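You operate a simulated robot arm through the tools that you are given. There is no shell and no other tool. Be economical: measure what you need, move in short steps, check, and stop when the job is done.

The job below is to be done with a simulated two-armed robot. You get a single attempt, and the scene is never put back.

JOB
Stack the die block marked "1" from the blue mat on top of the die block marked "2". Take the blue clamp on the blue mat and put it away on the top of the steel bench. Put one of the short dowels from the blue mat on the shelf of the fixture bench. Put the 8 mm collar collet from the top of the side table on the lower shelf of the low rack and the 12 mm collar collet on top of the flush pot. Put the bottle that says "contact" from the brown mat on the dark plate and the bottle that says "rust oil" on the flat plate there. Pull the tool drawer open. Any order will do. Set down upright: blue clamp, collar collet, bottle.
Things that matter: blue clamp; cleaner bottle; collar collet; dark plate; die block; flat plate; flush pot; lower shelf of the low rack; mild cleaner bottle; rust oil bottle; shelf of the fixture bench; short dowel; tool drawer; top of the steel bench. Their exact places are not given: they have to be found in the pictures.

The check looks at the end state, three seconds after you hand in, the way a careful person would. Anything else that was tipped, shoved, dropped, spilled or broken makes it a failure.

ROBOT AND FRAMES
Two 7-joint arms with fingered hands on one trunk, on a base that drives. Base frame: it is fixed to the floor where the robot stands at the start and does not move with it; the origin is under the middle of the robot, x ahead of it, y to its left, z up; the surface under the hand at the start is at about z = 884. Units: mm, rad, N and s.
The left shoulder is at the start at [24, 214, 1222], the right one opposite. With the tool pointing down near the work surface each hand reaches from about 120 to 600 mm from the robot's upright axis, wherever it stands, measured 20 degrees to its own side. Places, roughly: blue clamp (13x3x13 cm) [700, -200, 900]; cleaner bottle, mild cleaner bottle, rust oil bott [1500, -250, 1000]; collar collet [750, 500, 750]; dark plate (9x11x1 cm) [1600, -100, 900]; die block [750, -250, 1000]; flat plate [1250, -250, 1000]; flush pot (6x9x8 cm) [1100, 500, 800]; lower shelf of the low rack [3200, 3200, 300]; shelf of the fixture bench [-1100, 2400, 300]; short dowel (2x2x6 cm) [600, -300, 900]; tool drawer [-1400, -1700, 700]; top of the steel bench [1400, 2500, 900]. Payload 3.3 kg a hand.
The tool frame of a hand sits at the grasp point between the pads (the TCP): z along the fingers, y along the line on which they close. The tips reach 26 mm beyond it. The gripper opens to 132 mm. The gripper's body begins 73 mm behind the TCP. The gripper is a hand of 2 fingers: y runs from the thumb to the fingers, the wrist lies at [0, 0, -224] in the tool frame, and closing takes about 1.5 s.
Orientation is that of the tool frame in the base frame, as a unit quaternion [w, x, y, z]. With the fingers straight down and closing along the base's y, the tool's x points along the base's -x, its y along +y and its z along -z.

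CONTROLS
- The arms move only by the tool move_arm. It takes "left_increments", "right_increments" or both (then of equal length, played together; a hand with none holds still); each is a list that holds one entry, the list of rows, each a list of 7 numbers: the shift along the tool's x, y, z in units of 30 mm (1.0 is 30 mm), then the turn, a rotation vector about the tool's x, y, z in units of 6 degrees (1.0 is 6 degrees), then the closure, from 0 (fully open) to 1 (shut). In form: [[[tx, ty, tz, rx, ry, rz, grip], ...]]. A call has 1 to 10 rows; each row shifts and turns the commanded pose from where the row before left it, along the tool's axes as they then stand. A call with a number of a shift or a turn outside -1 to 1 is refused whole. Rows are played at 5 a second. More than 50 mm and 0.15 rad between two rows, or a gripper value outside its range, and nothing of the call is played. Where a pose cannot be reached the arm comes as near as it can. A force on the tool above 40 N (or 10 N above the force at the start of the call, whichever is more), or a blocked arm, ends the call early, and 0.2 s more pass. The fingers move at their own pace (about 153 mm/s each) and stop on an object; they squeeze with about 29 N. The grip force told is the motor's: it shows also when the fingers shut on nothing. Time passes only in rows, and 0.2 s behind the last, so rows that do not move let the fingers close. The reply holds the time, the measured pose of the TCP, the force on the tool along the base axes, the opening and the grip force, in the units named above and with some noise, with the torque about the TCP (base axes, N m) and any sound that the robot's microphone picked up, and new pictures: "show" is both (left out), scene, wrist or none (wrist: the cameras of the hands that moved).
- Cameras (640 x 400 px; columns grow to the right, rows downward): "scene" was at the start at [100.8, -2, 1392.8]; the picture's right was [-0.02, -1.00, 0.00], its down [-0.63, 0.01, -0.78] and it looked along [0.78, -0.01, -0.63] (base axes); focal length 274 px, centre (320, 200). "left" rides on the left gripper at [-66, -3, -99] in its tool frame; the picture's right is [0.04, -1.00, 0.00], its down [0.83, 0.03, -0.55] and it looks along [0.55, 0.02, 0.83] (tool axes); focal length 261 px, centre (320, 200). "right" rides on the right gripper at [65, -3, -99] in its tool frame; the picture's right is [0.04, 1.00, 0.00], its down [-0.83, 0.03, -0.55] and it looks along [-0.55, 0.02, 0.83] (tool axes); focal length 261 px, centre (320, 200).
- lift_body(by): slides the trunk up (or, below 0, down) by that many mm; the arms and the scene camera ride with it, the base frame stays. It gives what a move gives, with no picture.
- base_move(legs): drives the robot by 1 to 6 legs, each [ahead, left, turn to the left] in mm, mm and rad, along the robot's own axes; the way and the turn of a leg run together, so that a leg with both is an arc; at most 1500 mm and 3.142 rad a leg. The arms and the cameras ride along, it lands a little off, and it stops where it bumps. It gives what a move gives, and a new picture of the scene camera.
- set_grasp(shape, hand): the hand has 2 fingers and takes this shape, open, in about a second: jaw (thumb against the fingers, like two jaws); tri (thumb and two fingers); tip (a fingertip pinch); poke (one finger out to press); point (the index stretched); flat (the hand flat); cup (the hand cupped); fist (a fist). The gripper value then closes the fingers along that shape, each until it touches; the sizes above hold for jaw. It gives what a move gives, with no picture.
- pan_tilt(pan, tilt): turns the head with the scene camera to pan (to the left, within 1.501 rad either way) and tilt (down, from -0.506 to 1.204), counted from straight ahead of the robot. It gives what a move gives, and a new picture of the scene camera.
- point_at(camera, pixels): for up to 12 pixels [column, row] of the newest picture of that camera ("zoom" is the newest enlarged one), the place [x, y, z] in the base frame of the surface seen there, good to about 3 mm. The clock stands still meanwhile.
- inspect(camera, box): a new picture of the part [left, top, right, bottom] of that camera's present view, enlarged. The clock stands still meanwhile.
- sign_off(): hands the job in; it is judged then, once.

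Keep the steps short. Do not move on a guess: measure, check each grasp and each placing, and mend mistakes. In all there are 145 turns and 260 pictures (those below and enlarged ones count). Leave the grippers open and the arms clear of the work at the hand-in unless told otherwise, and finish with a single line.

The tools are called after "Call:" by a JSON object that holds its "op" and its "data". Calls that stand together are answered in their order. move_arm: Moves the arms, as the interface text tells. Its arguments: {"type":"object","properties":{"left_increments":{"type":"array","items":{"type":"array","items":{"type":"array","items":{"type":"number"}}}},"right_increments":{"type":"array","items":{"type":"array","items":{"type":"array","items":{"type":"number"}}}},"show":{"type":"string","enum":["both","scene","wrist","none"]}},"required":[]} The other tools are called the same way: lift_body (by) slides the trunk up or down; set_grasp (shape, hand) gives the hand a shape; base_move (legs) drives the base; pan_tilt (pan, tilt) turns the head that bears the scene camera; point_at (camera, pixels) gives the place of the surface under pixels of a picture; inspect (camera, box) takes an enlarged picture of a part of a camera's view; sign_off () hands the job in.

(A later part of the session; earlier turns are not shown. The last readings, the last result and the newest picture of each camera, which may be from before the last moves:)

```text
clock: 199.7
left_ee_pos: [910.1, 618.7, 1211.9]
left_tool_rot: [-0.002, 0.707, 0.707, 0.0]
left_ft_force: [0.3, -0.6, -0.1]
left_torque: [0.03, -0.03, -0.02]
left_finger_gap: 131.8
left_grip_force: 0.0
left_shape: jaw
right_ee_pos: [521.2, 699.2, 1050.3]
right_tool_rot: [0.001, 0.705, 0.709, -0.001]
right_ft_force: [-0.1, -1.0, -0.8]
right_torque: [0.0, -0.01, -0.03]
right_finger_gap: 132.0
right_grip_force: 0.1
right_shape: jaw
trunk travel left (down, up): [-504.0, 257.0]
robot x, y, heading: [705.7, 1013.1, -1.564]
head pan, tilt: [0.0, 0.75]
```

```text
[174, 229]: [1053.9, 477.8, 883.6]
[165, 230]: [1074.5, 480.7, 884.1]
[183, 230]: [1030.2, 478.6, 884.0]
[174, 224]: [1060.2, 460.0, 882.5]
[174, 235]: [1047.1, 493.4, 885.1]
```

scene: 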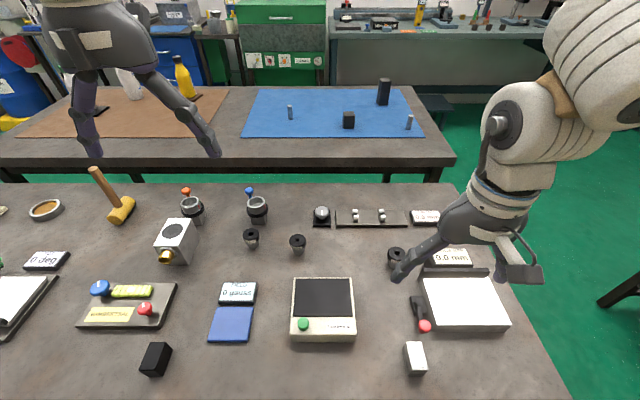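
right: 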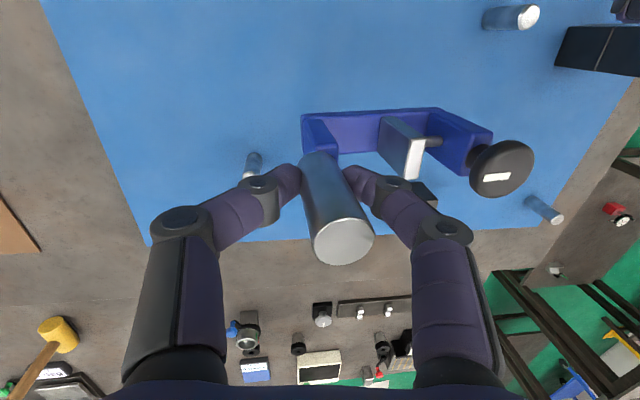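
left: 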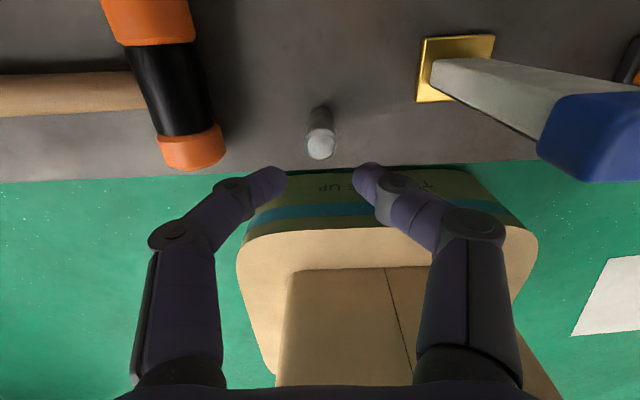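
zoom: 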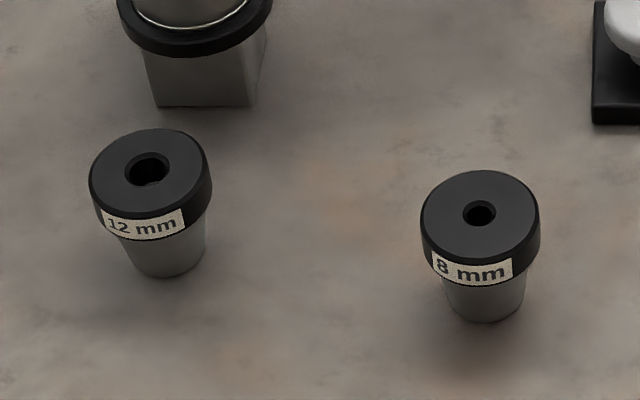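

12 mm centre (879,460), 8 mm centre (760,478), tops 848; pot disc (1055,480), top 884. I tilt the left hand 20° forward and approach the 12 mm collet.

Call:
{"op": "move_arm", "data": {"left_increments": [[[0, 0, 0, 0, -0.83, 0, 0], [0, 0, 0, 0, -0.83, 0, 0], [0, 0, 0, 0, -0.83, 0, 0], [0, 0, 0, 0, -0.83, 0, 0], [-0.1225, -0.086, 0.953, 0, 0, 0, 0], [-0.1225, -0.086, 0.953, 0, 0, 0, 0], [-0.1225, -0.086, 0.953, 0, 0, 0, 0], [-0.1225, -0.086, 0.953, 0, 0, 0, 0], [-0.1225, -0.086, 0.953, 0, 0, 0, 0], [-0.1225, -0.086, 0.953, 0, 0, 0, 0.2]]], "show": "none"}}

Call:
{"op": "move_arm", "data": {"left_increments": [[[-0.1225, -0.086, 0.953, 0, 0, 0, 0.2], [-0.1225, -0.086, 0.953, 0, 0, 0, 0.3], [-0.1225, -0.086, 0.953, 0, 0, 0, 0.3], [-0.1225, -0.086, 0.953, 0, 0, 0, 0.3], [-0.1225, -0.086, 0.953, 0, 0, 0, 0.3], [0, 0, 0, 0, 0, 0, 0.3]]]}}

```text
clock: 201.9
left_ee_pos: [895.9, 540.5, 1059.4]
left_tool_rot: [0.122, 0.696, 0.697, -0.124]
left_ft_force: [0.0, 0.1, 0.2]
left_torque: [-0.02, 0.02, -0.01]
left_finger_gap: 105.9
left_grip_force: 0.0
left_shape: jaw
right_ee_pos: [519.7, 699.2, 1050.7]
right_tool_rot: [0.0, 0.705, 0.709, -0.001]
right_ft_force: [0.6, 0.2, -0.2]
right_torque: [0.03, 0.01, -0.03]
right_finger_gap: 132.0
right_grip_force: 0.2
right_shape: jaw
trunk travel left (down, up): [-504.0, 257.0]
robot x, y, heading: [703.7, 1012.2, -1.567]
head pan, tilt: [0.0, 0.75]
```

```text
clock: 203.3
left_ee_pos: [885.0, 476.1, 930.2]
left_tool_rot: [0.121, 0.696, 0.697, -0.124]
left_ft_force: [0.1, 0.3, -0.5]
left_torque: [0.0, 0.01, 0.03]
left_finger_gap: 92.6
left_grip_force: 0.0
left_shape: jaw
right_ee_pos: [519.4, 699.9, 1051.6]
right_tool_rot: [0.001, 0.706, 0.709, -0.001]
right_ft_force: [0.7, 0.5, 0.5]
right_torque: [0.02, 0.02, 0.0]
right_finger_gap: 131.9
right_grip_force: 0.0
right_shape: jaw
trunk travel left (down, up): [-504.0, 257.0]
robot x, y, heading: [703.4, 1009.9, -1.57]
head pan, tilt: [0.0, 0.75]
```

scene: 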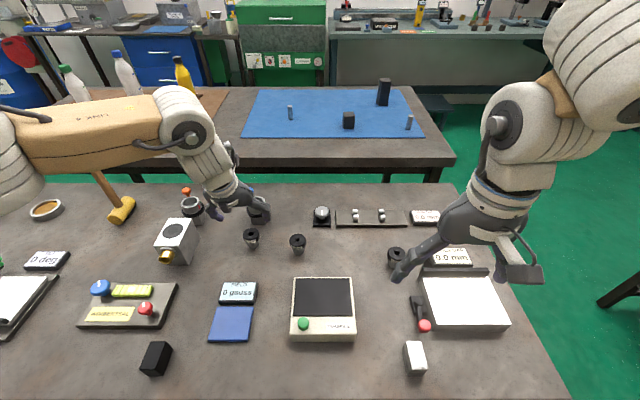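
left: 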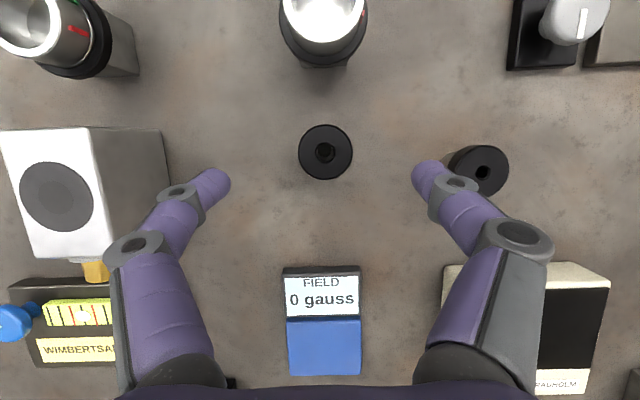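

Collet is centred. I lower to z≈838 and close.

Call:
{"op": "move_arm", "data": {"left_increments": [[[0.137, -0.05, 0.767, 0, 0, 0, 0.3], [0.137, -0.05, 0.767, 0, 0, 0, 0.3], [0.137, -0.05, 0.767, 0, 0, 0, 0.3], [0.137, -0.05, 0.767, 0, 0, 0, 0.3], [0, 0, 0, 0, 0, 0, 0.3], [0, 0, 0, 0, 0, 0, 0.5], [0, 0, 0, 0, 0, 0, 0.8], [0, 0, 0, 0, 0, 0, 1], [0, 0, 0, 0, 0, 0, 1], [0, 0, 0, 0, 0, 0, 1]]]}}

```text
clock: 205.5
left_ee_pos: [875.3, 460.6, 838.0]
left_tool_rot: [0.122, 0.696, 0.697, -0.124]
left_ft_force: [-0.6, 0.5, -1.3]
left_torque: [0.0, 0.02, 0.02]
left_finger_gap: 18.9
left_grip_force: 28.6
left_shape: jaw
right_ee_pos: [520.1, 699.3, 1051.6]
right_tool_rot: [0.0, 0.705, 0.709, -0.001]
right_ft_force: [0.4, -0.6, 0.1]
right_torque: [0.02, 0.0, -0.01]
right_finger_gap: 132.1
right_grip_force: 0.1
right_shape: jaw
trunk travel left (down, up): [-504.0, 257.0]
robot x, y, heading: [710.6, 1011.4, -1.567]
head pan, tilt: [0.0, 0.75]
```

scene: 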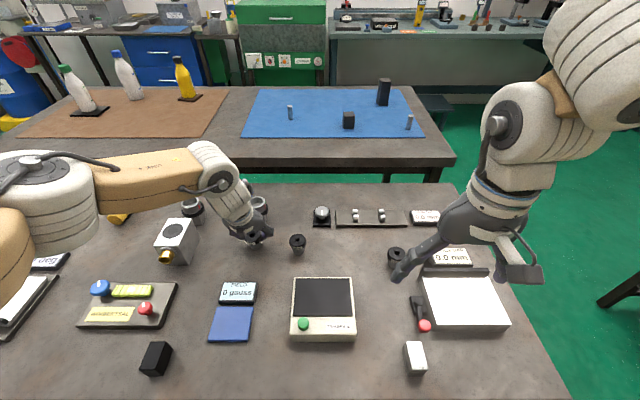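
left: 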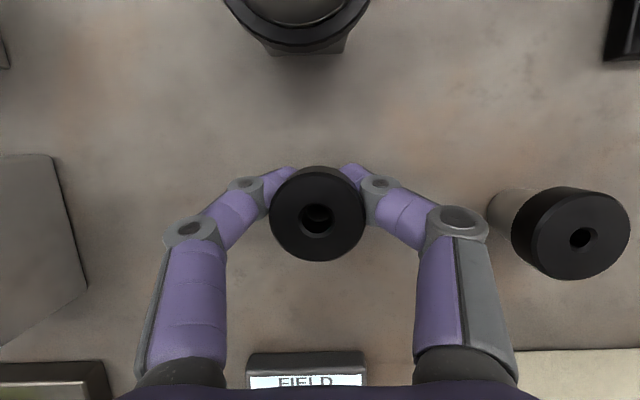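

Held. I lift 100 mm and check the mallet's height relative to the forearm.

Call:
{"op": "move_arm", "data": {"left_increments": [[[-0.285, 0, -0.783, 0, 0, 0, 1], [-0.285, 0, -0.783, 0, 0, 0, 1], [-0.285, 0, -0.783, 0, 0, 0, 1], [-0.285, 0, -0.783, 0, 0, 0, 1]]]}}

Call:
{"op": "point_at", "data": {"camera": "scene", "pixels": [[174, 229], [190, 205], [112, 212], [187, 190], [165, 255], [120, 215]]}}

```text
clock: 206.5
left_ee_pos: [874.5, 458.9, 937.3]
left_tool_rot: [0.121, 0.696, 0.697, -0.124]
left_ft_force: [0.7, 0.3, -1.9]
left_torque: [0.0, 0.03, 0.01]
left_finger_gap: 19.2
left_grip_force: 29.1
left_shape: jaw
right_ee_pos: [520.8, 699.5, 1051.0]
right_tool_rot: [0.0, 0.706, 0.709, -0.001]
right_ft_force: [-0.5, -0.1, 0.8]
right_torque: [0.03, 0.01, -0.01]
right_finger_gap: 131.9
right_grip_force: 0.0
right_shape: jaw
trunk travel left (down, up): [-504.0, 257.0]
robot x, y, heading: [702.5, 1009.8, -1.57]
head pan, tilt: [0.0, 0.75]
```

scene: 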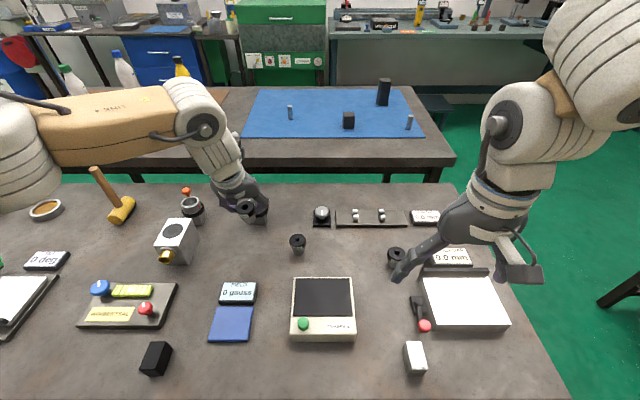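
left: 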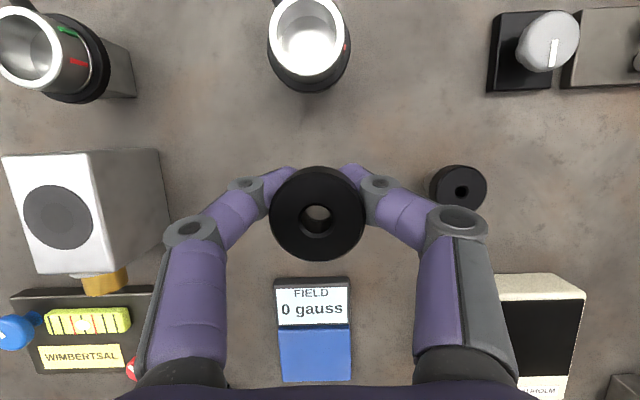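

```text
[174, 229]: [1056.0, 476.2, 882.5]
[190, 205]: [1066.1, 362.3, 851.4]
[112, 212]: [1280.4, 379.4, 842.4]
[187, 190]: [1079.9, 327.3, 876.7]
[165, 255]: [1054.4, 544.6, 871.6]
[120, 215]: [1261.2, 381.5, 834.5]
```

The mallet is well below the forearm. I carry the collet to above the pot disc.

Call:
{"op": "move_arm", "data": {"left_increments": [[[0.07, 0.857, -0.101, 0, 0, 0, 1], [0.07, 0.857, -0.101, 0, 0, 0, 1], [0.07, 0.857, -0.101, 0, 0, 0, 1], [0.07, 0.857, -0.101, 0, 0, 0, 1], [0.07, 0.857, -0.101, 0, 0, 0, 1], [0.07, 0.857, -0.101, 0, 0, 0, 1], [0.07, 0.857, -0.101, 0, 0, 0, 1], [0, 0, 0, 0, 0, 0, 1]]]}}

Call:
{"op": "inspect", "data": {"camera": "scene", "box": [110, 160, 250, 280]}}

```text
clock: 208.3
left_ee_pos: [1056.9, 479.1, 951.9]
left_tool_rot: [0.121, 0.697, 0.696, -0.124]
left_ft_force: [-0.5, -1.2, -1.7]
left_torque: [-0.01, 0.0, 0.02]
left_finger_gap: 19.2
left_grip_force: 29.0
left_shape: jaw
right_ee_pos: [520.3, 698.6, 1052.2]
right_tool_rot: [0.0, 0.706, 0.709, -0.001]
right_ft_force: [0.5, 0.1, -0.5]
right_torque: [0.01, 0.03, 0.0]
right_finger_gap: 131.9
right_grip_force: 0.0
right_shape: jaw
trunk travel left (down, up): [-504.0, 257.0]
robot x, y, heading: [703.5, 1009.2, -1.568]
head pan, tilt: [0.0, 0.75]
```

scene: 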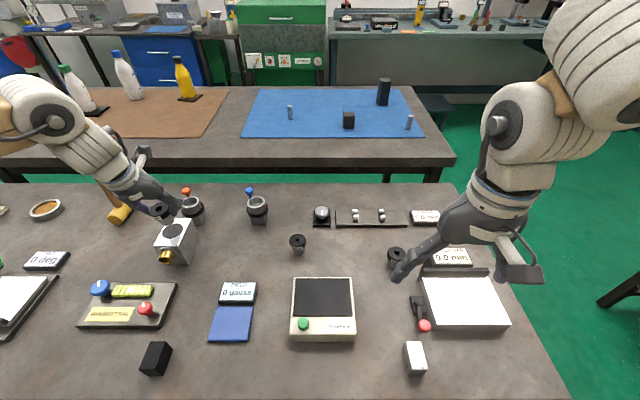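
left: 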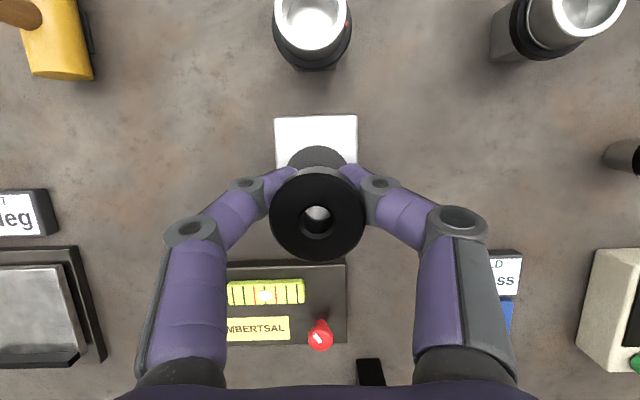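

```text
3.33 times, centred on (180, 220) of scene
```

zoom: 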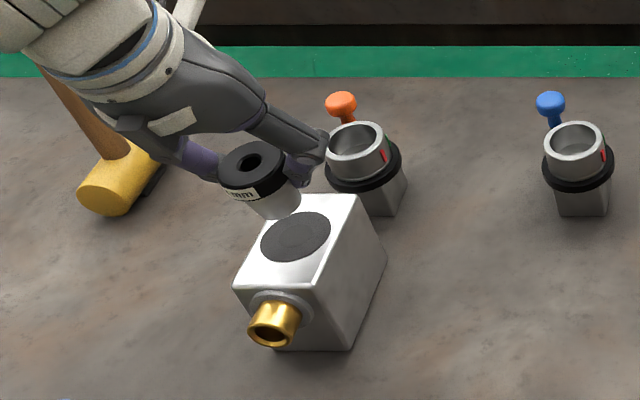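

I measure the held collet's position and tilt.

Call:
{"op": "point_at", "data": {"camera": "zoom", "pixels": [[228, 168], [282, 168], [252, 147], [255, 182], [275, 210], [296, 235], [265, 200]]}}

```text
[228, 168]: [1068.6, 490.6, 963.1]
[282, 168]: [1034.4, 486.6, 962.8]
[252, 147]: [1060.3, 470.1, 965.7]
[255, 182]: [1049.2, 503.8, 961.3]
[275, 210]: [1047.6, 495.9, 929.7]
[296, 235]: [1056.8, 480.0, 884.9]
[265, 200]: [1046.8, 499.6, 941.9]
```

Collet centre ≈(1053.5,485). I correct 5 mm and lower 28 mm, then feel for contact.

Call:
{"op": "move_arm", "data": {"left_increments": [[[0.08, 0.015, 0.467, 0, 0, 0, 1], [0.08, 0.015, 0.467, 0, 0, 0, 1], [0, 0, 0, 0, 0, 0, 1]]], "show": "none"}}

Call:
{"op": "move_arm", "data": {"left_increments": [[[0.0114, 0, 0.0313, 0, 0, 0, 1], [0, 0, 0, 0, 0, 0, 1], [0.0114, 0, 0.0313, 0, 0, 0, 1], [0, 0, 0, 0, 0, 0, 1]]], "show": "none"}}

Call:
{"op": "inspect", "data": {"camera": "scene", "box": [130, 180, 220, 270]}}

```text
clock: 209.1
left_ee_pos: [1058.0, 472.9, 922.9]
left_tool_rot: [0.121, 0.696, 0.696, -0.125]
left_ft_force: [-0.1, -0.3, -2.6]
left_torque: [-0.01, 0.03, -0.01]
left_finger_gap: 19.0
left_grip_force: 28.5
left_shape: jaw
right_ee_pos: [519.9, 699.7, 1051.7]
right_tool_rot: [0.0, 0.706, 0.709, -0.001]
right_ft_force: [0.1, -0.3, -0.1]
right_torque: [0.03, 0.0, -0.01]
right_finger_gap: 131.8
right_grip_force: 0.0
right_shape: jaw
trunk travel left (down, up): [-504.0, 257.0]
robot x, y, heading: [702.9, 1010.9, -1.571]
head pan, tilt: [0.0, 0.75]
```

```text
clock: 210.1
left_ee_pos: [1057.6, 474.9, 922.5]
left_tool_rot: [0.122, 0.696, 0.697, -0.124]
left_ft_force: [-0.1, -0.1, -1.4]
left_torque: [-0.01, 0.0, 0.04]
left_finger_gap: 18.9
left_grip_force: 28.8
left_shape: jaw
right_ee_pos: [519.3, 699.3, 1050.7]
right_tool_rot: [0.001, 0.705, 0.709, -0.001]
right_ft_force: [0.4, 1.0, 0.6]
right_torque: [0.04, 0.0, -0.01]
right_finger_gap: 132.0
right_grip_force: 0.0
right_shape: jaw
trunk travel left (down, up): [-504.0, 257.0]
robot x, y, heading: [706.1, 1007.4, -1.569]
head pan, tilt: [0.0, 0.75]
```

```text
4.44 times, centred on (175, 225) of scene
```

zoom: 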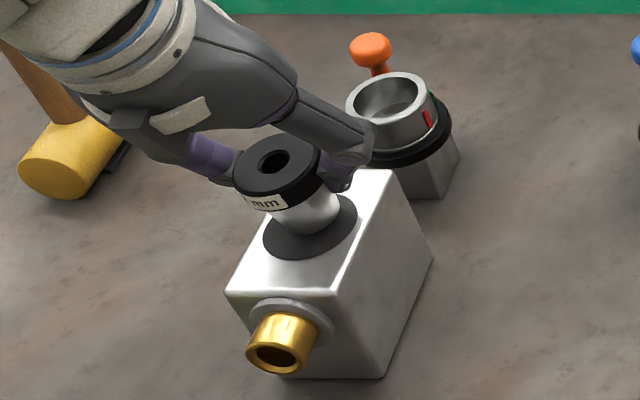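

Close above the disc and centred. I continue in millimetre steps.

Call:
{"op": "move_arm", "data": {"left_increments": [[[0.0114, 0, 0.0313, 0, 0, 0, 1], [0, 0, 0, 0, 0, 0, 1], [0.0114, 0, 0.0313, 0, 0, 0, 1], [0, 0, 0, 0, 0, 0, 1], [0.0114, 0, 0.0313, 0, 0, 0, 1], [0, 0, 0, 0, 0, 0, 1]]], "show": "none"}}

```text
clock: 211.5
left_ee_pos: [1056.9, 474.2, 919.4]
left_tool_rot: [0.122, 0.696, 0.697, -0.124]
left_ft_force: [-0.3, 1.2, -1.2]
left_torque: [-0.02, 0.01, -0.01]
left_finger_gap: 19.1
left_grip_force: 29.2
left_shape: jaw
right_ee_pos: [520.8, 698.9, 1051.5]
right_tool_rot: [0.001, 0.705, 0.709, -0.001]
right_ft_force: [-0.2, -0.1, 0.1]
right_torque: [0.01, -0.01, -0.02]
right_finger_gap: 131.9
right_grip_force: 0.0
right_shape: jaw
trunk travel left (down, up): [-504.0, 257.0]
robot x, y, heading: [704.2, 1008.7, -1.57]
head pan, tilt: [0.0, 0.75]
```

Call:
{"op": "move_arm", "data": {"left_increments": [[[0.0114, 0, 0.0313, 0, 0, 0, 1], [0, 0, 0, 0, 0, 0, 1], [0.0114, 0, 0.0313, 0, 0, 0, 1], [0, 0, 0, 0, 0, 0, 1]]], "show": "none"}}

Call:
{"op": "inspect", "data": {"camera": "scene", "box": [150, 185, 210, 245]}}

```text
clock: 212.5
left_ee_pos: [1056.6, 474.3, 918.0]
left_tool_rot: [0.122, 0.696, 0.696, -0.125]
left_ft_force: [0.0, -0.1, -1.8]
left_torque: [0.0, 0.03, -0.01]
left_finger_gap: 18.7
left_grip_force: 29.0
left_shape: jaw
right_ee_pos: [519.9, 698.6, 1051.7]
right_tool_rot: [0.001, 0.705, 0.709, -0.001]
right_ft_force: [0.2, -0.6, -0.1]
right_torque: [-0.01, -0.02, -0.04]
right_finger_gap: 132.0
right_grip_force: 0.1
right_shape: jaw
trunk travel left (down, up): [-504.0, 257.0]
robot x, y, heading: [707.4, 1009.2, -1.57]
head pan, tilt: [0.0, 0.75]
```

```text
6.67 times, centred on (180, 215) of scene
```

zoom: 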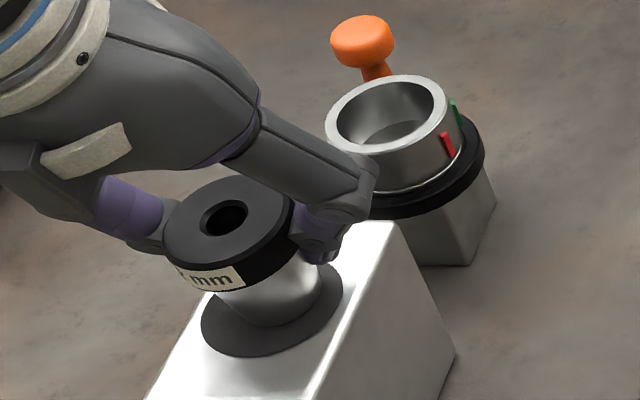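

Call:
{"op": "move_arm", "data": {"left_increments": [[[0.0114, 0, 0.0313, 0, 0, 0, 1], [0, 0, 0, 0, 0, 0, 1], [0.0114, 0, 0.0313, 0, 0, 0, 1], [0, 0, 0, 0, 0, 0, 1]]], "show": "none"}}

```text
clock: 213.5
left_ee_pos: [1056.0, 475.2, 917.6]
left_tool_rot: [0.122, 0.696, 0.697, -0.124]
left_ft_force: [-1.0, -0.9, 1.2]
left_torque: [-0.06, -0.01, -0.01]
left_finger_gap: 18.8
left_grip_force: 29.0
left_shape: jaw
right_ee_pos: [520.3, 699.1, 1050.1]
right_tool_rot: [0.001, 0.705, 0.709, 0.0]
right_ft_force: [-0.1, 0.7, 0.8]
right_torque: [-0.01, -0.01, 0.02]
right_finger_gap: 132.0
right_grip_force: 0.2
right_shape: jaw
trunk travel left (down, up): [-504.0, 257.0]
robot x, y, heading: [706.3, 1013.0, -1.573]
head pan, tilt: [0.0, 0.75]
```

Contact begins (+1 N). One more mm, then open gently and withdraw along the tool axis.

Call:
{"op": "move_arm", "data": {"left_increments": [[[0.0114, 0, 0.0313, 0, 0, 0, 1], [0, 0, 0, 0, 0, 0, 1], [0, 0, 0, 0, 0, 0, 0.8], [0, 0, 0, 0, 0, 0, 0.6], [0, 0, 0, 0, 0, 0, 0.4], [0, 0, 0, 0, 0, 0, 0.4], [0, 0, -0.5, 0, 0, 0, 0.4], [0, 0, -0.8, 0, 0, 0, 0.4], [0, 0, -0.9, 0, 0, 0, 0.4], [0, 0, -0.9, 0, 0, 0, 0]]]}}

Call:
{"op": "inspect", "data": {"camera": "scene", "box": [130, 180, 220, 270]}}

```text
clock: 215.7
left_ee_pos: [1056.3, 507.3, 1003.4]
left_tool_rot: [0.121, 0.697, 0.696, -0.124]
left_ft_force: [0.5, 0.5, -0.8]
left_torque: [-0.01, -0.02, -0.01]
left_finger_gap: 132.1
left_grip_force: 0.1
left_shape: jaw
right_ee_pos: [519.7, 699.6, 1051.2]
right_tool_rot: [0.001, 0.705, 0.709, -0.001]
right_ft_force: [0.3, -0.2, 0.1]
right_torque: [0.01, 0.01, -0.01]
right_finger_gap: 131.8
right_grip_force: 0.1
right_shape: jaw
trunk travel left (down, up): [-504.0, 257.0]
robot x, y, heading: [704.9, 1011.5, -1.569]
head pan, tilt: [0.0, 0.75]
```

scene: 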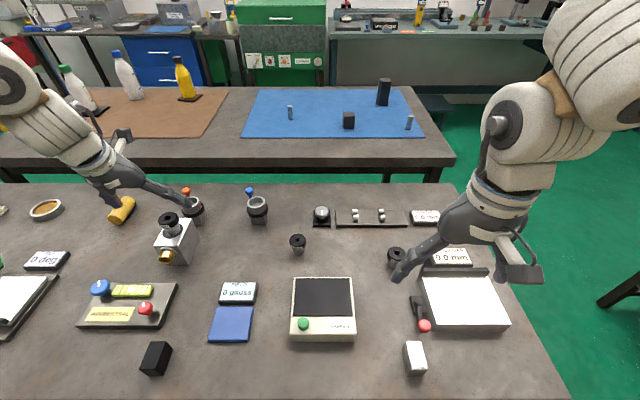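
left: 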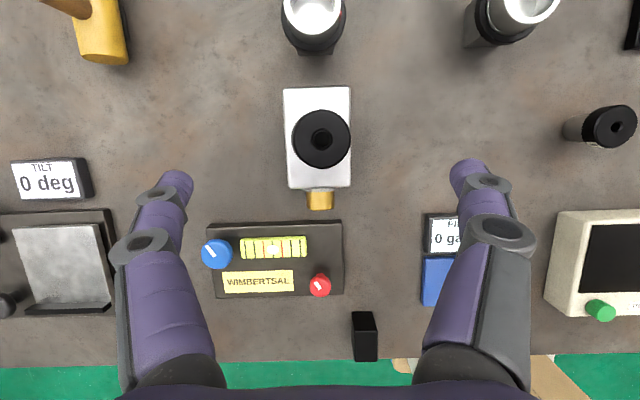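

```text
4.44 times, centred on (175, 225) of scene
```

zoom: 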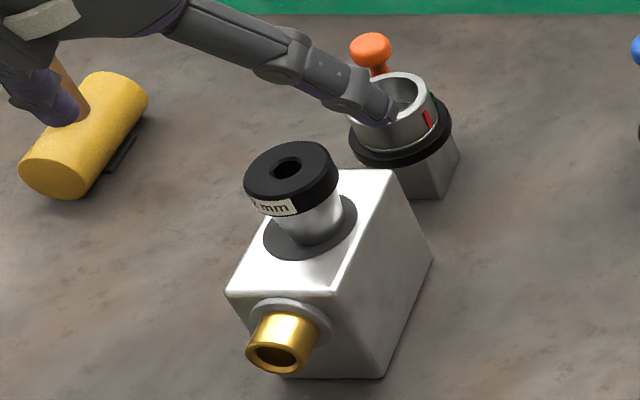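

12 mm stands on the pot. I raise the left hand, tilt the right one 20°, and drive 225 mm left for the 8 mm.

Call:
{"op": "move_arm", "data": {"left_increments": [[[0, 0, -0.9, 0, 0, 0, 0], [0, 0, -0.9, 0, 0, 0, 0], [0, 0, -0.9, 0, 0, 0, 0], [0, 0, -0.9, 0, 0, 0, 0], [0, 0, -0.9, 0, 0, 0, 0]]], "right_increments": [[[0, 0, 0, 0, -0.83, 0, 0], [0, 0, 0, 0, -0.83, 0, 0], [0, 0, 0, 0, -0.83, 0, 0], [0, 0, 0, 0, -0.83, 0, 0], [0, 0, 0, 0, 0, 0, 0]]], "show": "none"}}

Call:
{"op": "base_move", "data": {"legs": [[0, 225, 0]]}}

Call:
{"op": "inspect", "data": {"camera": "scene", "box": [300, 200, 420, 280]}}

```text
clock: 216.9
left_ee_pos: [1056.2, 553.1, 1130.6]
left_tool_rot: [0.122, 0.696, 0.697, -0.124]
left_ft_force: [-0.7, -0.8, 0.3]
left_torque: [0.08, 0.0, -0.01]
left_finger_gap: 131.8
left_grip_force: 0.1
left_shape: jaw
right_ee_pos: [520.0, 698.4, 1051.8]
right_tool_rot: [0.124, 0.694, 0.698, -0.122]
right_ft_force: [0.2, -0.3, 0.3]
right_torque: [0.01, 0.0, 0.0]
right_finger_gap: 131.9
right_grip_force: 0.0
right_shape: jaw
trunk travel left (down, up): [-504.0, 257.0]
robot x, y, heading: [704.6, 1008.7, -1.575]
head pan, tilt: [0.0, 0.75]
```

```text
clock: 218.6
left_ee_pos: [1283.3, 553.2, 1130.3]
left_tool_rot: [0.121, 0.696, 0.696, -0.125]
left_ft_force: [-0.1, 0.5, 0.4]
left_torque: [-0.01, 0.02, 0.0]
left_finger_gap: 131.8
left_grip_force: 0.1
left_shape: jaw
right_ee_pos: [745.2, 699.0, 1051.8]
right_tool_rot: [0.123, 0.695, 0.698, -0.123]
right_ft_force: [0.1, 0.2, 0.2]
right_torque: [0.01, -0.02, 0.03]
right_finger_gap: 131.9
right_grip_force: 0.0
right_shape: jaw
trunk travel left (down, up): [-504.0, 257.0]
robot x, y, heading: [930.0, 1011.2, -1.575]
head pan, tilt: [0.0, 0.75]
```

scene: 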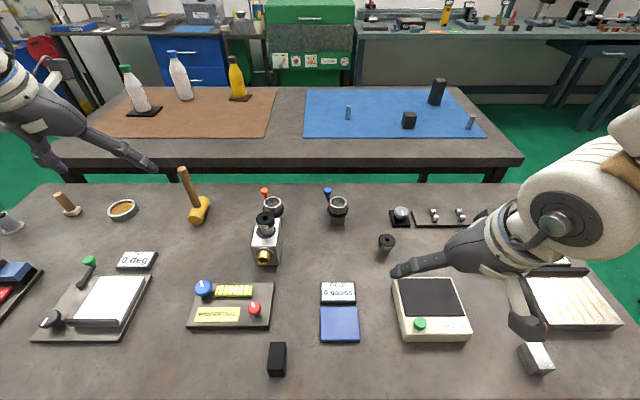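

```text
5.00 times, centred on (360, 240) of scene
```

zoom: 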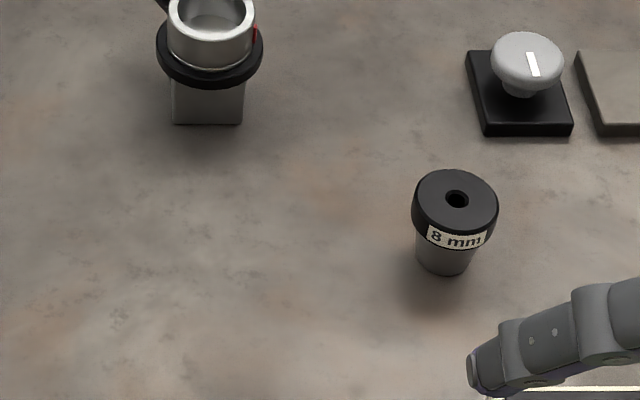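

Call:
{"op": "point_at", "data": {"camera": "zoom", "pixels": [[420, 200], [492, 202], [456, 176], [450, 222]]}}

Call:
{"op": "move_arm", "data": {"right_increments": [[[-0.5, 0.06, 0.7, 0, 0, 0, 0], [-0.5, 0.06, 0.7, 0, 0, 0, 0], [-0.5, 0.06, 0.7, 0, 0, 0, 0], [-0.5, 0.06, 0.7, 0, 0, 0, 0], [-0.8, 0.06, 0.4, 0, 0, 0, 0], [-0.8, 0.06, 0.4, 0, 0, 0, 0], [-0.8, 0.06, 0.4, 0, 0, 0, 0.3], [0, 0, 0, 0, 0, 0, 0.3]]], "show": "wrist"}}

```text
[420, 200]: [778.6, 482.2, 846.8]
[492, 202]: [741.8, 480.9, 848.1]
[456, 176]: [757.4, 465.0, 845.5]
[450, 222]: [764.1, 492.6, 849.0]
```

```text
clock: 220.4
left_ee_pos: [1280.2, 553.1, 1130.8]
left_tool_rot: [0.122, 0.696, 0.696, -0.123]
left_ft_force: [-0.2, 0.3, 0.3]
left_torque: [0.02, -0.02, -0.01]
left_finger_gap: 131.7
left_grip_force: 0.0
left_shape: jaw
right_ee_pos: [758.3, 534.8, 985.0]
right_tool_rot: [0.124, 0.695, 0.698, -0.123]
right_ft_force: [0.9, 0.0, -0.2]
right_torque: [-0.02, 0.0, 0.01]
right_finger_gap: 92.9
right_grip_force: 0.1
right_shape: jaw
trunk travel left (down, up): [-504.0, 257.0]
robot x, y, heading: [926.4, 1011.2, -1.571]
head pan, tilt: [0.0, 0.75]
```

right: 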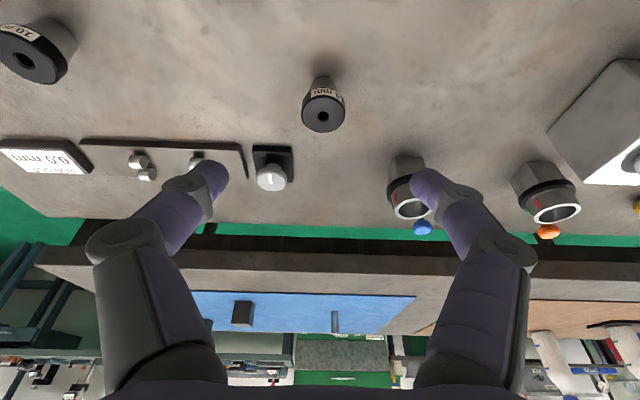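

Centre (760,479): it lies along the tool axis. I advance 157 mm and close.

Call:
{"op": "move_arm", "data": {"right_increments": [[[-0.012, 0.01, 0.874, 0, 0, 0, 0.3], [-0.012, 0.01, 0.874, 0, 0, 0, 0.3], [-0.012, 0.01, 0.874, 0, 0, 0, 0.3], [-0.012, 0.01, 0.874, 0, 0, 0, 0.3], [-0.012, 0.01, 0.874, 0, 0, 0, 0.3], [-0.012, 0.01, 0.87, 0, 0, 0, 0.3], [0, 0, 0, 0, 0, 0, 0.5], [0, 0, 0, 0, 0, 0, 0.8], [0, 0, 0, 0, 0, 0, 1], [0, 0, 0, 0, 0, 0, 1]]], "show": "wrist"}}

Call:
{"op": "inspect", "data": {"camera": "scene", "box": [330, 180, 450, 280]}}

```text
clock: 222.6
left_ee_pos: [1280.5, 552.3, 1130.2]
left_tool_rot: [0.122, 0.697, 0.696, -0.124]
left_ft_force: [-0.5, 0.6, 0.7]
left_torque: [-0.02, -0.01, 0.01]
left_finger_gap: 132.2
left_grip_force: 0.0
left_shape: jaw
right_ee_pos: [759.2, 479.4, 836.6]
right_tool_rot: [0.123, 0.696, 0.697, -0.123]
right_ft_force: [-0.2, 0.1, -0.8]
right_torque: [0.01, 0.02, 0.02]
right_finger_gap: 18.3
right_grip_force: 28.4
right_shape: jaw
trunk travel left (down, up): [-504.0, 257.0]
robot x, y, heading: [926.5, 1011.2, -1.568]
head pan, tilt: [0.0, 0.75]
```

right: 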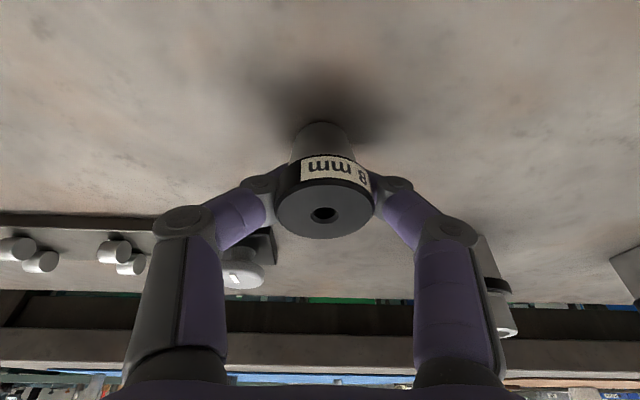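

```text
4.00 times, centred on (390, 230) of scene
```

zoom: 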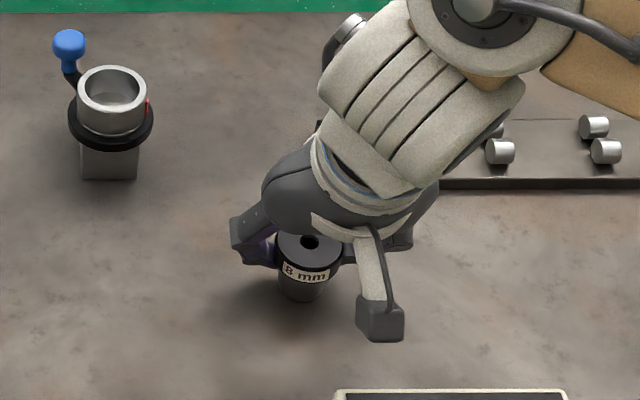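

8 mm is gripped. I withdraw it along the tool axis, back off, turn toward the low rack and look.

Call:
{"op": "move_arm", "data": {"right_increments": [[[0, 0, -0.4, 0, 0, 0, 1], [0, 0, -0.9, 0, 0, 0, 1], [0, 0, -0.9, 0, 0, 0, 1], [0, 0, -0.9, 0, 0, 0, 1], [0, 0, -0.9, 0, 0, 0, 1], [0, 0, -0.9, 0, 0, 0, 1], [0, 0, -0.9, 0, 0, 0, 1], [0.5, 0, 0, 0, 0, 0, 1], [0.5, 0, 0, 0, 0, 0, 1]]], "show": "none"}}

Call:
{"op": "base_move", "data": {"legs": [[-400, 0, 0], [0, 700, 2.2]]}}

Call:
{"op": "pan_tilt", "data": {"pan": 0.0, "tilt": 0.35}}

```text
clock: 224.6
left_ee_pos: [1281.1, 552.8, 1131.6]
left_tool_rot: [0.122, 0.696, 0.696, -0.124]
left_ft_force: [0.3, -0.3, -0.5]
left_torque: [0.01, -0.03, -0.06]
left_finger_gap: 131.9
left_grip_force: 0.0
left_shape: jaw
right_ee_pos: [759.3, 567.7, 990.8]
right_tool_rot: [0.124, 0.695, 0.698, -0.123]
right_ft_force: [-0.1, 0.3, -2.0]
right_torque: [-0.02, 0.02, 0.01]
right_finger_gap: 18.0
right_grip_force: 28.9
right_shape: jaw
trunk travel left (down, up): [-504.0, 257.0]
robot x, y, heading: [926.5, 1009.6, -1.573]
head pan, tilt: [0.0, 0.75]
```

```text
clock: 232.3
left_ee_pos: [1333.0, 2463.4, 1131.1]
left_tool_rot: [0.165, -0.313, 0.934, 0.053]
left_ft_force: [-0.8, 0.4, 0.1]
left_torque: [-0.03, -0.01, -0.01]
left_finger_gap: 132.0
left_grip_force: 0.1
left_shape: jaw
right_ee_pos: [1636.6, 2036.9, 991.6]
right_tool_rot: [0.165, -0.314, 0.933, 0.054]
right_ft_force: [-0.1, -0.1, -0.7]
right_torque: [0.0, -0.02, 0.01]
right_finger_gap: 18.2
right_grip_force: 28.7
right_shape: jaw
trunk travel left (down, up): [-504.0, 257.0]
robot x, y, heading: [1178.6, 1907.9, 0.647]
head pan, tilt: [0.0, 0.75]
cut short: leg 2
```

scene: 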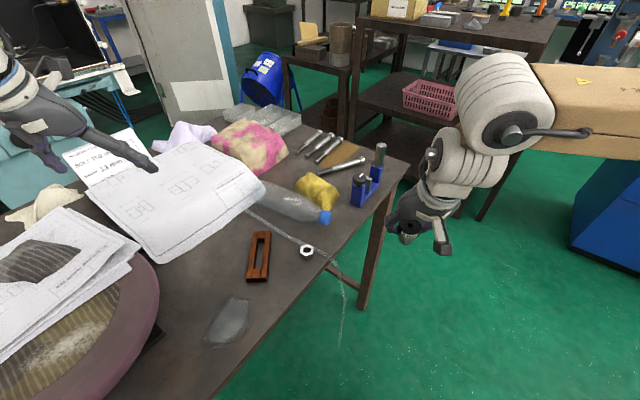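

```text
clock: 233.2
left_ee_pos: [1331.9, 2462.5, 1131.2]
left_tool_rot: [0.166, -0.312, 0.934, 0.053]
left_ft_force: [0.0, 0.4, 0.0]
left_torque: [0.01, 0.02, 0.0]
left_finger_gap: 131.9
left_grip_force: 0.0
left_shape: jaw
right_ee_pos: [1636.5, 2037.7, 990.9]
right_tool_rot: [0.164, -0.315, 0.933, 0.056]
right_ft_force: [0.1, 0.2, -1.1]
right_torque: [-0.04, -0.03, -0.02]
right_finger_gap: 17.9
right_grip_force: 29.3
right_shape: jaw
trunk travel left (down, up): [-504.0, 257.0]
robot x, y, heading: [1179.9, 1902.8, 0.65]
head pan, tilt: [0.0, 0.351]
```

scene: 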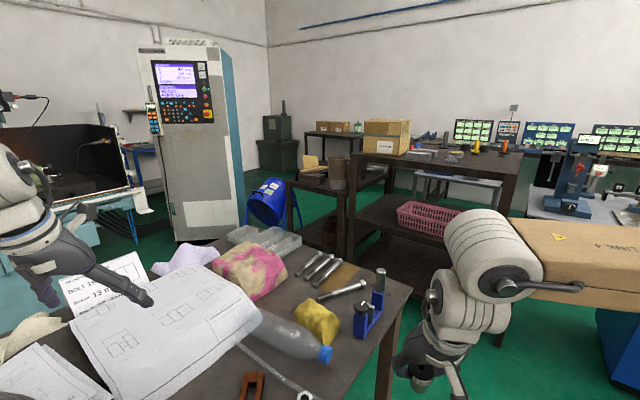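

The arc swung wider than meant; nothing was touched (clamp stands at (370,300)). I measure the racks in view before moving on.

Call:
{"op": "point_at", "data": {"camera": "scene", "pixels": [[320, 182], [325, 232], [335, 165], [340, 130], [312, 240], [350, 200], [400, 215], [430, 160], [345, 250], [385, 185], [480, 165], [290, 230]]}}

Call:
{"op": "inspect", "data": {"camera": "scene", "box": [240, 100, 540, 290]}}

```text
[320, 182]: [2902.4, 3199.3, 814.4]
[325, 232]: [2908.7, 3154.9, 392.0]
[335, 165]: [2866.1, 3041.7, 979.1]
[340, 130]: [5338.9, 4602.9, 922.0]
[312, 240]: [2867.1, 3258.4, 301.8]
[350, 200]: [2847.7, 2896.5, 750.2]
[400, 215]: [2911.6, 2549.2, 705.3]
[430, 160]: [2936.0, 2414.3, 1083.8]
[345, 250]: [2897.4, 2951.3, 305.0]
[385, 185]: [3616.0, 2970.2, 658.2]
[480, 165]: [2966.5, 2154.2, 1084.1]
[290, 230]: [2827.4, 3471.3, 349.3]
```

```text
2.11 times, centred on (390, 195) of scene
```

zoom: 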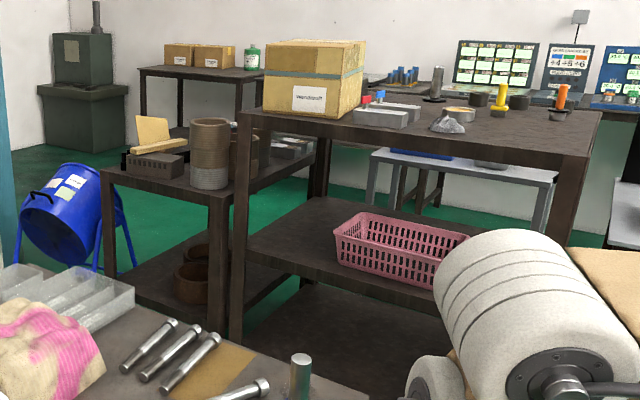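

The low rack is at x≈2840 front edge, y 2896–3480, lower shelf z≈302; its left part near (2867,3258) is free. I back away from the bench and retract the left hand.

Call:
{"op": "base_move", "data": {"legs": [[-272, -358, 0], [0, 0, -0.65]]}}

Call:
{"op": "move_arm", "data": {"left_increments": [[[0, 0, 0, 0, 0.83, 0, 0], [0, 0, 0, 0, 0.83, 0, 0], [0, 0, 0, 0, 0.83, 0, 0], [0, 0, 0, 0, 0.83, 0, 0], [0.9, 0.5, 0, 0, 0, 0, 0], [0.9, 0.5, 0, 0, 0, 0, 0], [0.9, 0.5, 0, 0, 0, 0, 0], [0.9, 0.5, 0, 0, 0, 0, 0], [0.9, 0.5, 0, 0, 0, 0, 0]]], "show": "none"}}

Call:
{"op": "base_move", "data": {"legs": [[1110, 0, 0], [0, 600, 0]]}}

```text
clock: 237.7
left_ee_pos: [1636.6, 1806.2, 1130.6]
left_tool_rot: [0.173, -0.002, 0.985, -0.002]
left_ft_force: [0.7, -0.3, 0.3]
left_torque: [-0.01, 0.01, 0.03]
left_finger_gap: 132.0
left_grip_force: 0.0
left_shape: jaw
right_ee_pos: [1625.5, 1284.0, 991.3]
right_tool_rot: [0.174, -0.004, 0.985, 0.0]
right_ft_force: [-1.0, -0.1, -1.7]
right_torque: [0.02, 0.01, -0.02]
right_finger_gap: 17.9
right_grip_force: 28.5
right_shape: jaw
trunk travel left (down, up): [-504.0, 257.0]
robot x, y, heading: [1178.9, 1452.3, 0.006]
head pan, tilt: [0.0, 0.351]
```

scene: 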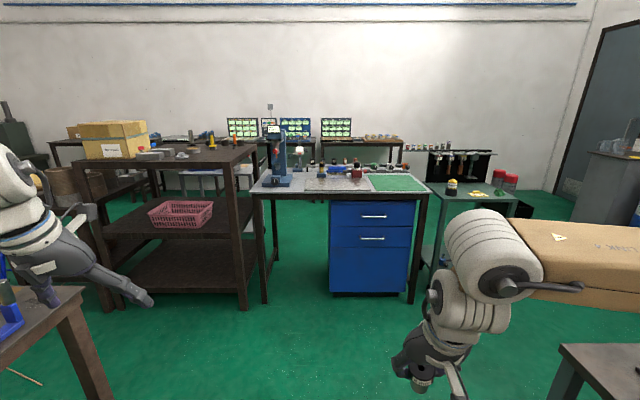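

```text
clock: 239.7
left_ee_pos: [1500.4, 1879.3, 1130.3]
left_tool_rot: [0.001, -0.002, 1.0, -0.002]
left_ft_force: [0.1, 0.1, -0.4]
left_torque: [0.03, -0.01, -0.01]
left_finger_gap: 131.9
left_grip_force: 0.2
left_shape: jaw
right_ee_pos: [1625.0, 1284.6, 990.6]
right_tool_rot: [0.175, -0.005, 0.985, 0.001]
right_ft_force: [-0.3, 0.0, -0.2]
right_torque: [-0.02, 0.01, 0.0]
right_finger_gap: 17.9
right_grip_force: 28.7
right_shape: jaw
trunk travel left (down, up): [-504.0, 257.0]
robot x, y, heading: [1181.9, 1450.5, 0.009]
head pan, tilt: [0.0, 0.351]
```

```text
clock: 248.3
left_ee_pos: [2600.5, 2491.1, 1129.5]
left_tool_rot: [0.001, -0.003, 1.0, -0.003]
left_ft_force: [-0.6, 0.5, 0.1]
left_torque: [-0.03, 0.01, -0.01]
left_finger_gap: 132.0
left_grip_force: 0.1
left_shape: jaw
right_ee_pos: [2726.7, 1895.1, 991.2]
right_tool_rot: [0.174, -0.006, 0.985, 0.001]
right_ft_force: [0.2, 0.6, -0.6]
right_torque: [0.0, 0.0, -0.02]
right_finger_gap: 17.6
right_grip_force: 28.8
right_shape: jaw
trunk travel left (down, up): [-504.0, 257.0]
robot x, y, heading: [2280.1, 2059.9, 0.01]
head pan, tilt: [0.0, 0.351]
```

scene: 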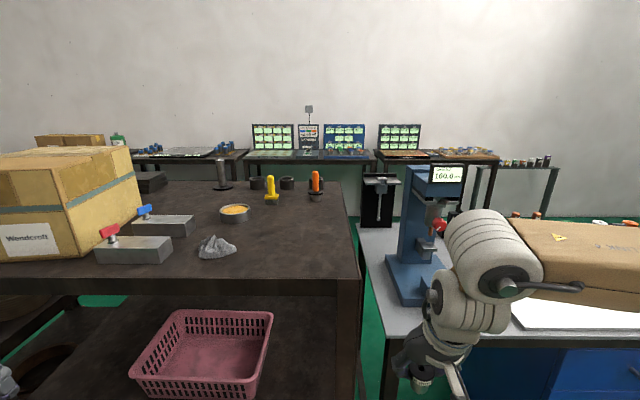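

I go on 900 mm along, keeping clear of the racks, then look at the low rack.

Call:
{"op": "base_move", "data": {"legs": [[-40, 0, -0.01], [0, 950, 0]]}}

Call:
{"op": "pan_tilt", "data": {"pan": 0.35, "tilt": 0.8}}

```text
clock: 253.7
left_ee_pos: [2568.6, 3429.5, 1130.8]
left_tool_rot: [0.001, 0.003, 1.0, -0.001]
left_ft_force: [-0.9, -0.2, 0.2]
left_torque: [0.0, -0.04, 0.0]
left_finger_gap: 131.6
left_grip_force: 0.0
left_shape: jaw
right_ee_pos: [2688.1, 2833.5, 990.9]
right_tool_rot: [0.174, -0.001, 0.985, 0.0]
right_ft_force: [0.0, -0.2, -0.4]
right_torque: [-0.01, 0.03, 0.0]
right_finger_gap: 17.7
right_grip_force: 28.3
right_shape: jaw
trunk travel left (down, up): [-504.0, 257.0]
robot x, y, heading: [2240.9, 3001.5, 0.0]
head pan, tilt: [0.0, 0.351]
```

scene: 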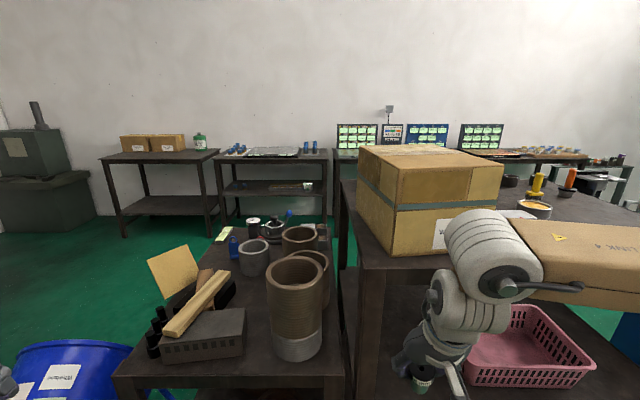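

```text
clock: 254.6
left_ee_pos: [2568.4, 3428.9, 1130.0]
left_tool_rot: [0.0, 0.004, 1.0, -0.002]
left_ft_force: [0.1, -0.4, -0.5]
left_torque: [-0.01, 0.01, -0.02]
left_finger_gap: 131.7
left_grip_force: 0.0
left_shape: jaw
right_ee_pos: [2686.9, 2832.3, 991.3]
right_tool_rot: [0.173, 0.0, 0.985, 0.0]
right_ft_force: [-0.4, -0.2, -2.1]
right_torque: [0.0, -0.01, -0.01]
right_finger_gap: 17.6
right_grip_force: 28.9
right_shape: jaw
trunk travel left (down, up): [-504.0, 257.0]
robot x, y, heading: [2242.9, 3003.6, -0.003]
head pan, tilt: [0.351, 0.799]
```

scene: 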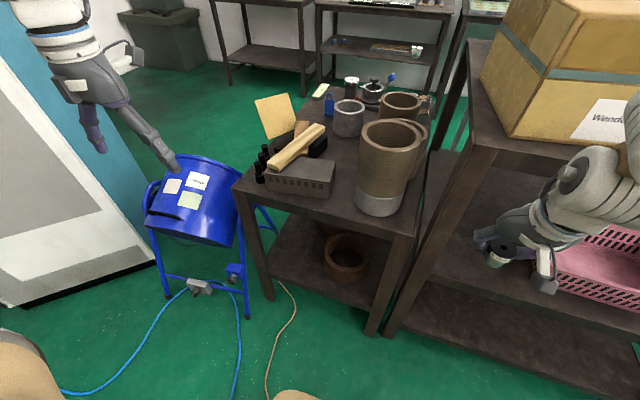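

Call:
{"op": "point_at", "data": {"camera": "scene", "pixels": [[240, 186], [412, 228], [275, 262], [300, 285], [340, 300], [365, 303], [345, 278], [325, 255], [285, 240], [262, 275], [240, 240], [215, 300]]}}

Call:
{"op": "inspect", "data": {"camera": "scene", "box": [220, 170, 440, 340]}}

```text
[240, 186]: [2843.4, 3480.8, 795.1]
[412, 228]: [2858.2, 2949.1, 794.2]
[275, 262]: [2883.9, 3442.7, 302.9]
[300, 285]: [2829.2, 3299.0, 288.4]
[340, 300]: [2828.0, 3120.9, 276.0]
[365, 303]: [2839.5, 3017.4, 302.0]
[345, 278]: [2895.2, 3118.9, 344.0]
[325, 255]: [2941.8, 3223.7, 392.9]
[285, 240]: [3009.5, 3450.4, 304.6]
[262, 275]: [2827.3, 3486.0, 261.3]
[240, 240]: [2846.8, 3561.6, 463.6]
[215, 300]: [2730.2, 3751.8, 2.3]
```

```text
2.35 times, centred on (330, 255) of scene
```

zoom: 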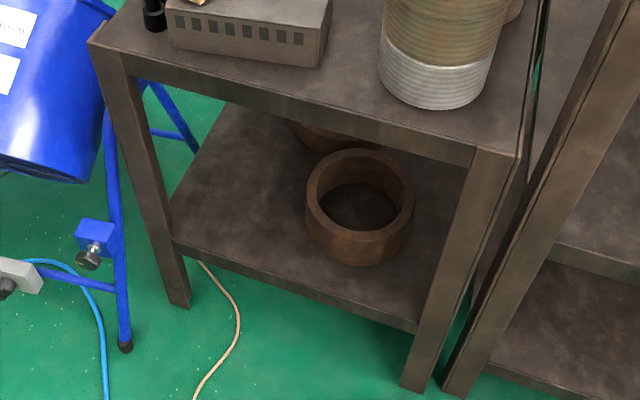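

Call:
{"op": "point_at", "data": {"camera": "scene", "pixels": [[200, 165], [150, 205], [195, 240], [170, 295], [247, 312], [235, 275], [200, 285], [110, 260], [150, 260], [5, 300], [160, 185], [230, 200]]}}

```text
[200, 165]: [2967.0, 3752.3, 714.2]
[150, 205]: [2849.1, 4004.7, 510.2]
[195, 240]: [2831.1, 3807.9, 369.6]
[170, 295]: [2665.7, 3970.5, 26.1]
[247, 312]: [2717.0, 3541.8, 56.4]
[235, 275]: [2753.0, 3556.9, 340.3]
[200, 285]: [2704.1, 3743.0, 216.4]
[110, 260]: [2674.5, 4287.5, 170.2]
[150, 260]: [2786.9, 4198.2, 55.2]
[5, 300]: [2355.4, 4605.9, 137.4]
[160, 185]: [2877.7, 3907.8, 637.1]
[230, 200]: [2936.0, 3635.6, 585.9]
```

Front edge x≈2828, free spot at about (2862,3350). I drive 350 mm left, bring the hands to the posture wanted, then lower the trunk in front of the rack.

Call:
{"op": "base_move", "data": {"legs": [[0, 350, 0]]}}

Call:
{"op": "move_arm", "data": {"left_increments": [[[0, -0.5, 0, 0, 0, 0, 0], [0, -0.5, 0, 0, 0, 0, 0], [0, -0.5, 0, 0, 0, 0, 0], [0, -0.5, 0, 0, 0, 0, 0], [0, -0.5, 0, 0, 0, 0, 0], [0, -0.5, 0, 0, 0, 0, 0], [0, 0, 0, 0, 0, 0, 0], [0, 0, 0, 0, 0, 0, 0], [0, 0, 0, 0, 0, 0, 0], [0, 0, 0, 0, 0, 0, 0]]], "right_increments": [[[0, 0.57, 0.4, 0, 0, 0, 1], [0, 0.57, 0.4, 0, 0, 0, 1], [0, 0.57, 0.4, 0, 0, 0, 1], [0, 0.57, 0.4, 0, 0, 0, 1], [0, 0.57, 0.4, 0, 0, 0, 1], [0, 0.57, 0.4, 0, 0, 0, 1], [0, 0.57, 0.4, 0, 0, 0, 1], [0, 0.57, 0.4, 0, 0, 0, 1], [0, 0.57, 0.4, 0, 0, 0, 1], [0, 0.57, 0.4, 0, 0, 0, 1]]], "show": "scene"}}

```text
clock: 256.9
left_ee_pos: [2565.5, 3785.4, 1129.1]
left_tool_rot: [0.001, -0.001, 1.0, -0.003]
left_ft_force: [0.2, 0.6, -0.5]
left_torque: [0.0, -0.04, 0.02]
left_finger_gap: 131.6
left_grip_force: 0.1
left_shape: jaw
right_ee_pos: [2687.7, 3188.7, 991.5]
right_tool_rot: [0.174, -0.005, 0.985, 0.001]
right_ft_force: [0.2, 0.1, -0.8]
right_torque: [-0.05, 0.02, 0.01]
right_finger_gap: 18.0
right_grip_force: 29.3
right_shape: jaw
trunk travel left (down, up): [-504.0, 257.0]
robot x, y, heading: [2244.1, 3355.8, 0.004]
head pan, tilt: [0.351, 0.799]
```

scene: 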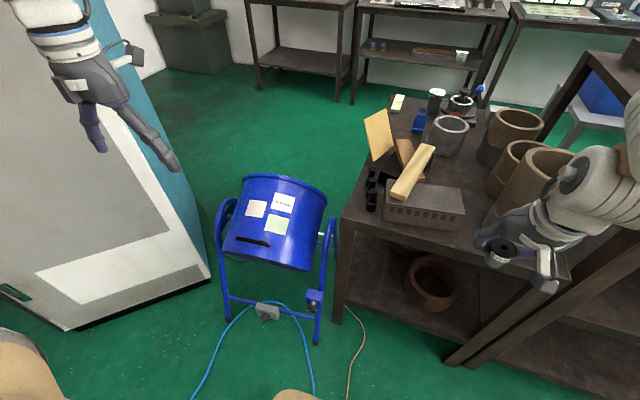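

```text
clock: 259.1
left_ee_pos: [2565.4, 3696.8, 1131.9]
left_tool_rot: [0.001, -0.002, 1.0, -0.002]
left_ft_force: [-0.4, 1.5, -0.2]
left_torque: [0.0, -0.03, -0.06]
left_finger_gap: 131.9
left_grip_force: 0.0
left_shape: jaw
right_ee_pos: [2729.4, 3360.3, 878.4]
right_tool_rot: [0.173, -0.005, 0.985, 0.001]
right_ft_force: [-0.1, -0.5, -0.4]
right_torque: [-0.02, -0.01, -0.02]
right_finger_gap: 17.7
right_grip_force: 28.7
right_shape: jaw
trunk travel left (down, up): [-504.0, 257.0]
robot x, y, heading: [2239.4, 3351.6, 0.004]
head pan, tilt: [0.351, 0.799]
```

scene: 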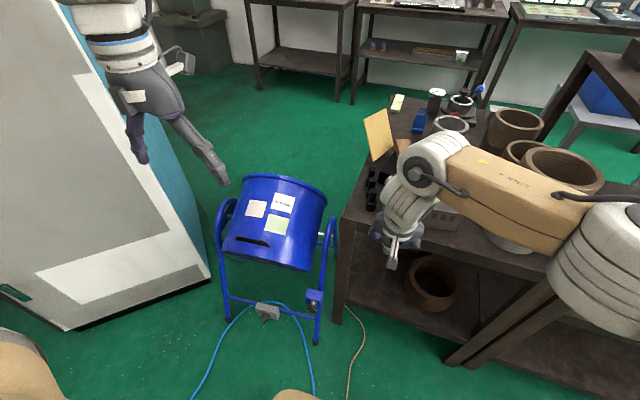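

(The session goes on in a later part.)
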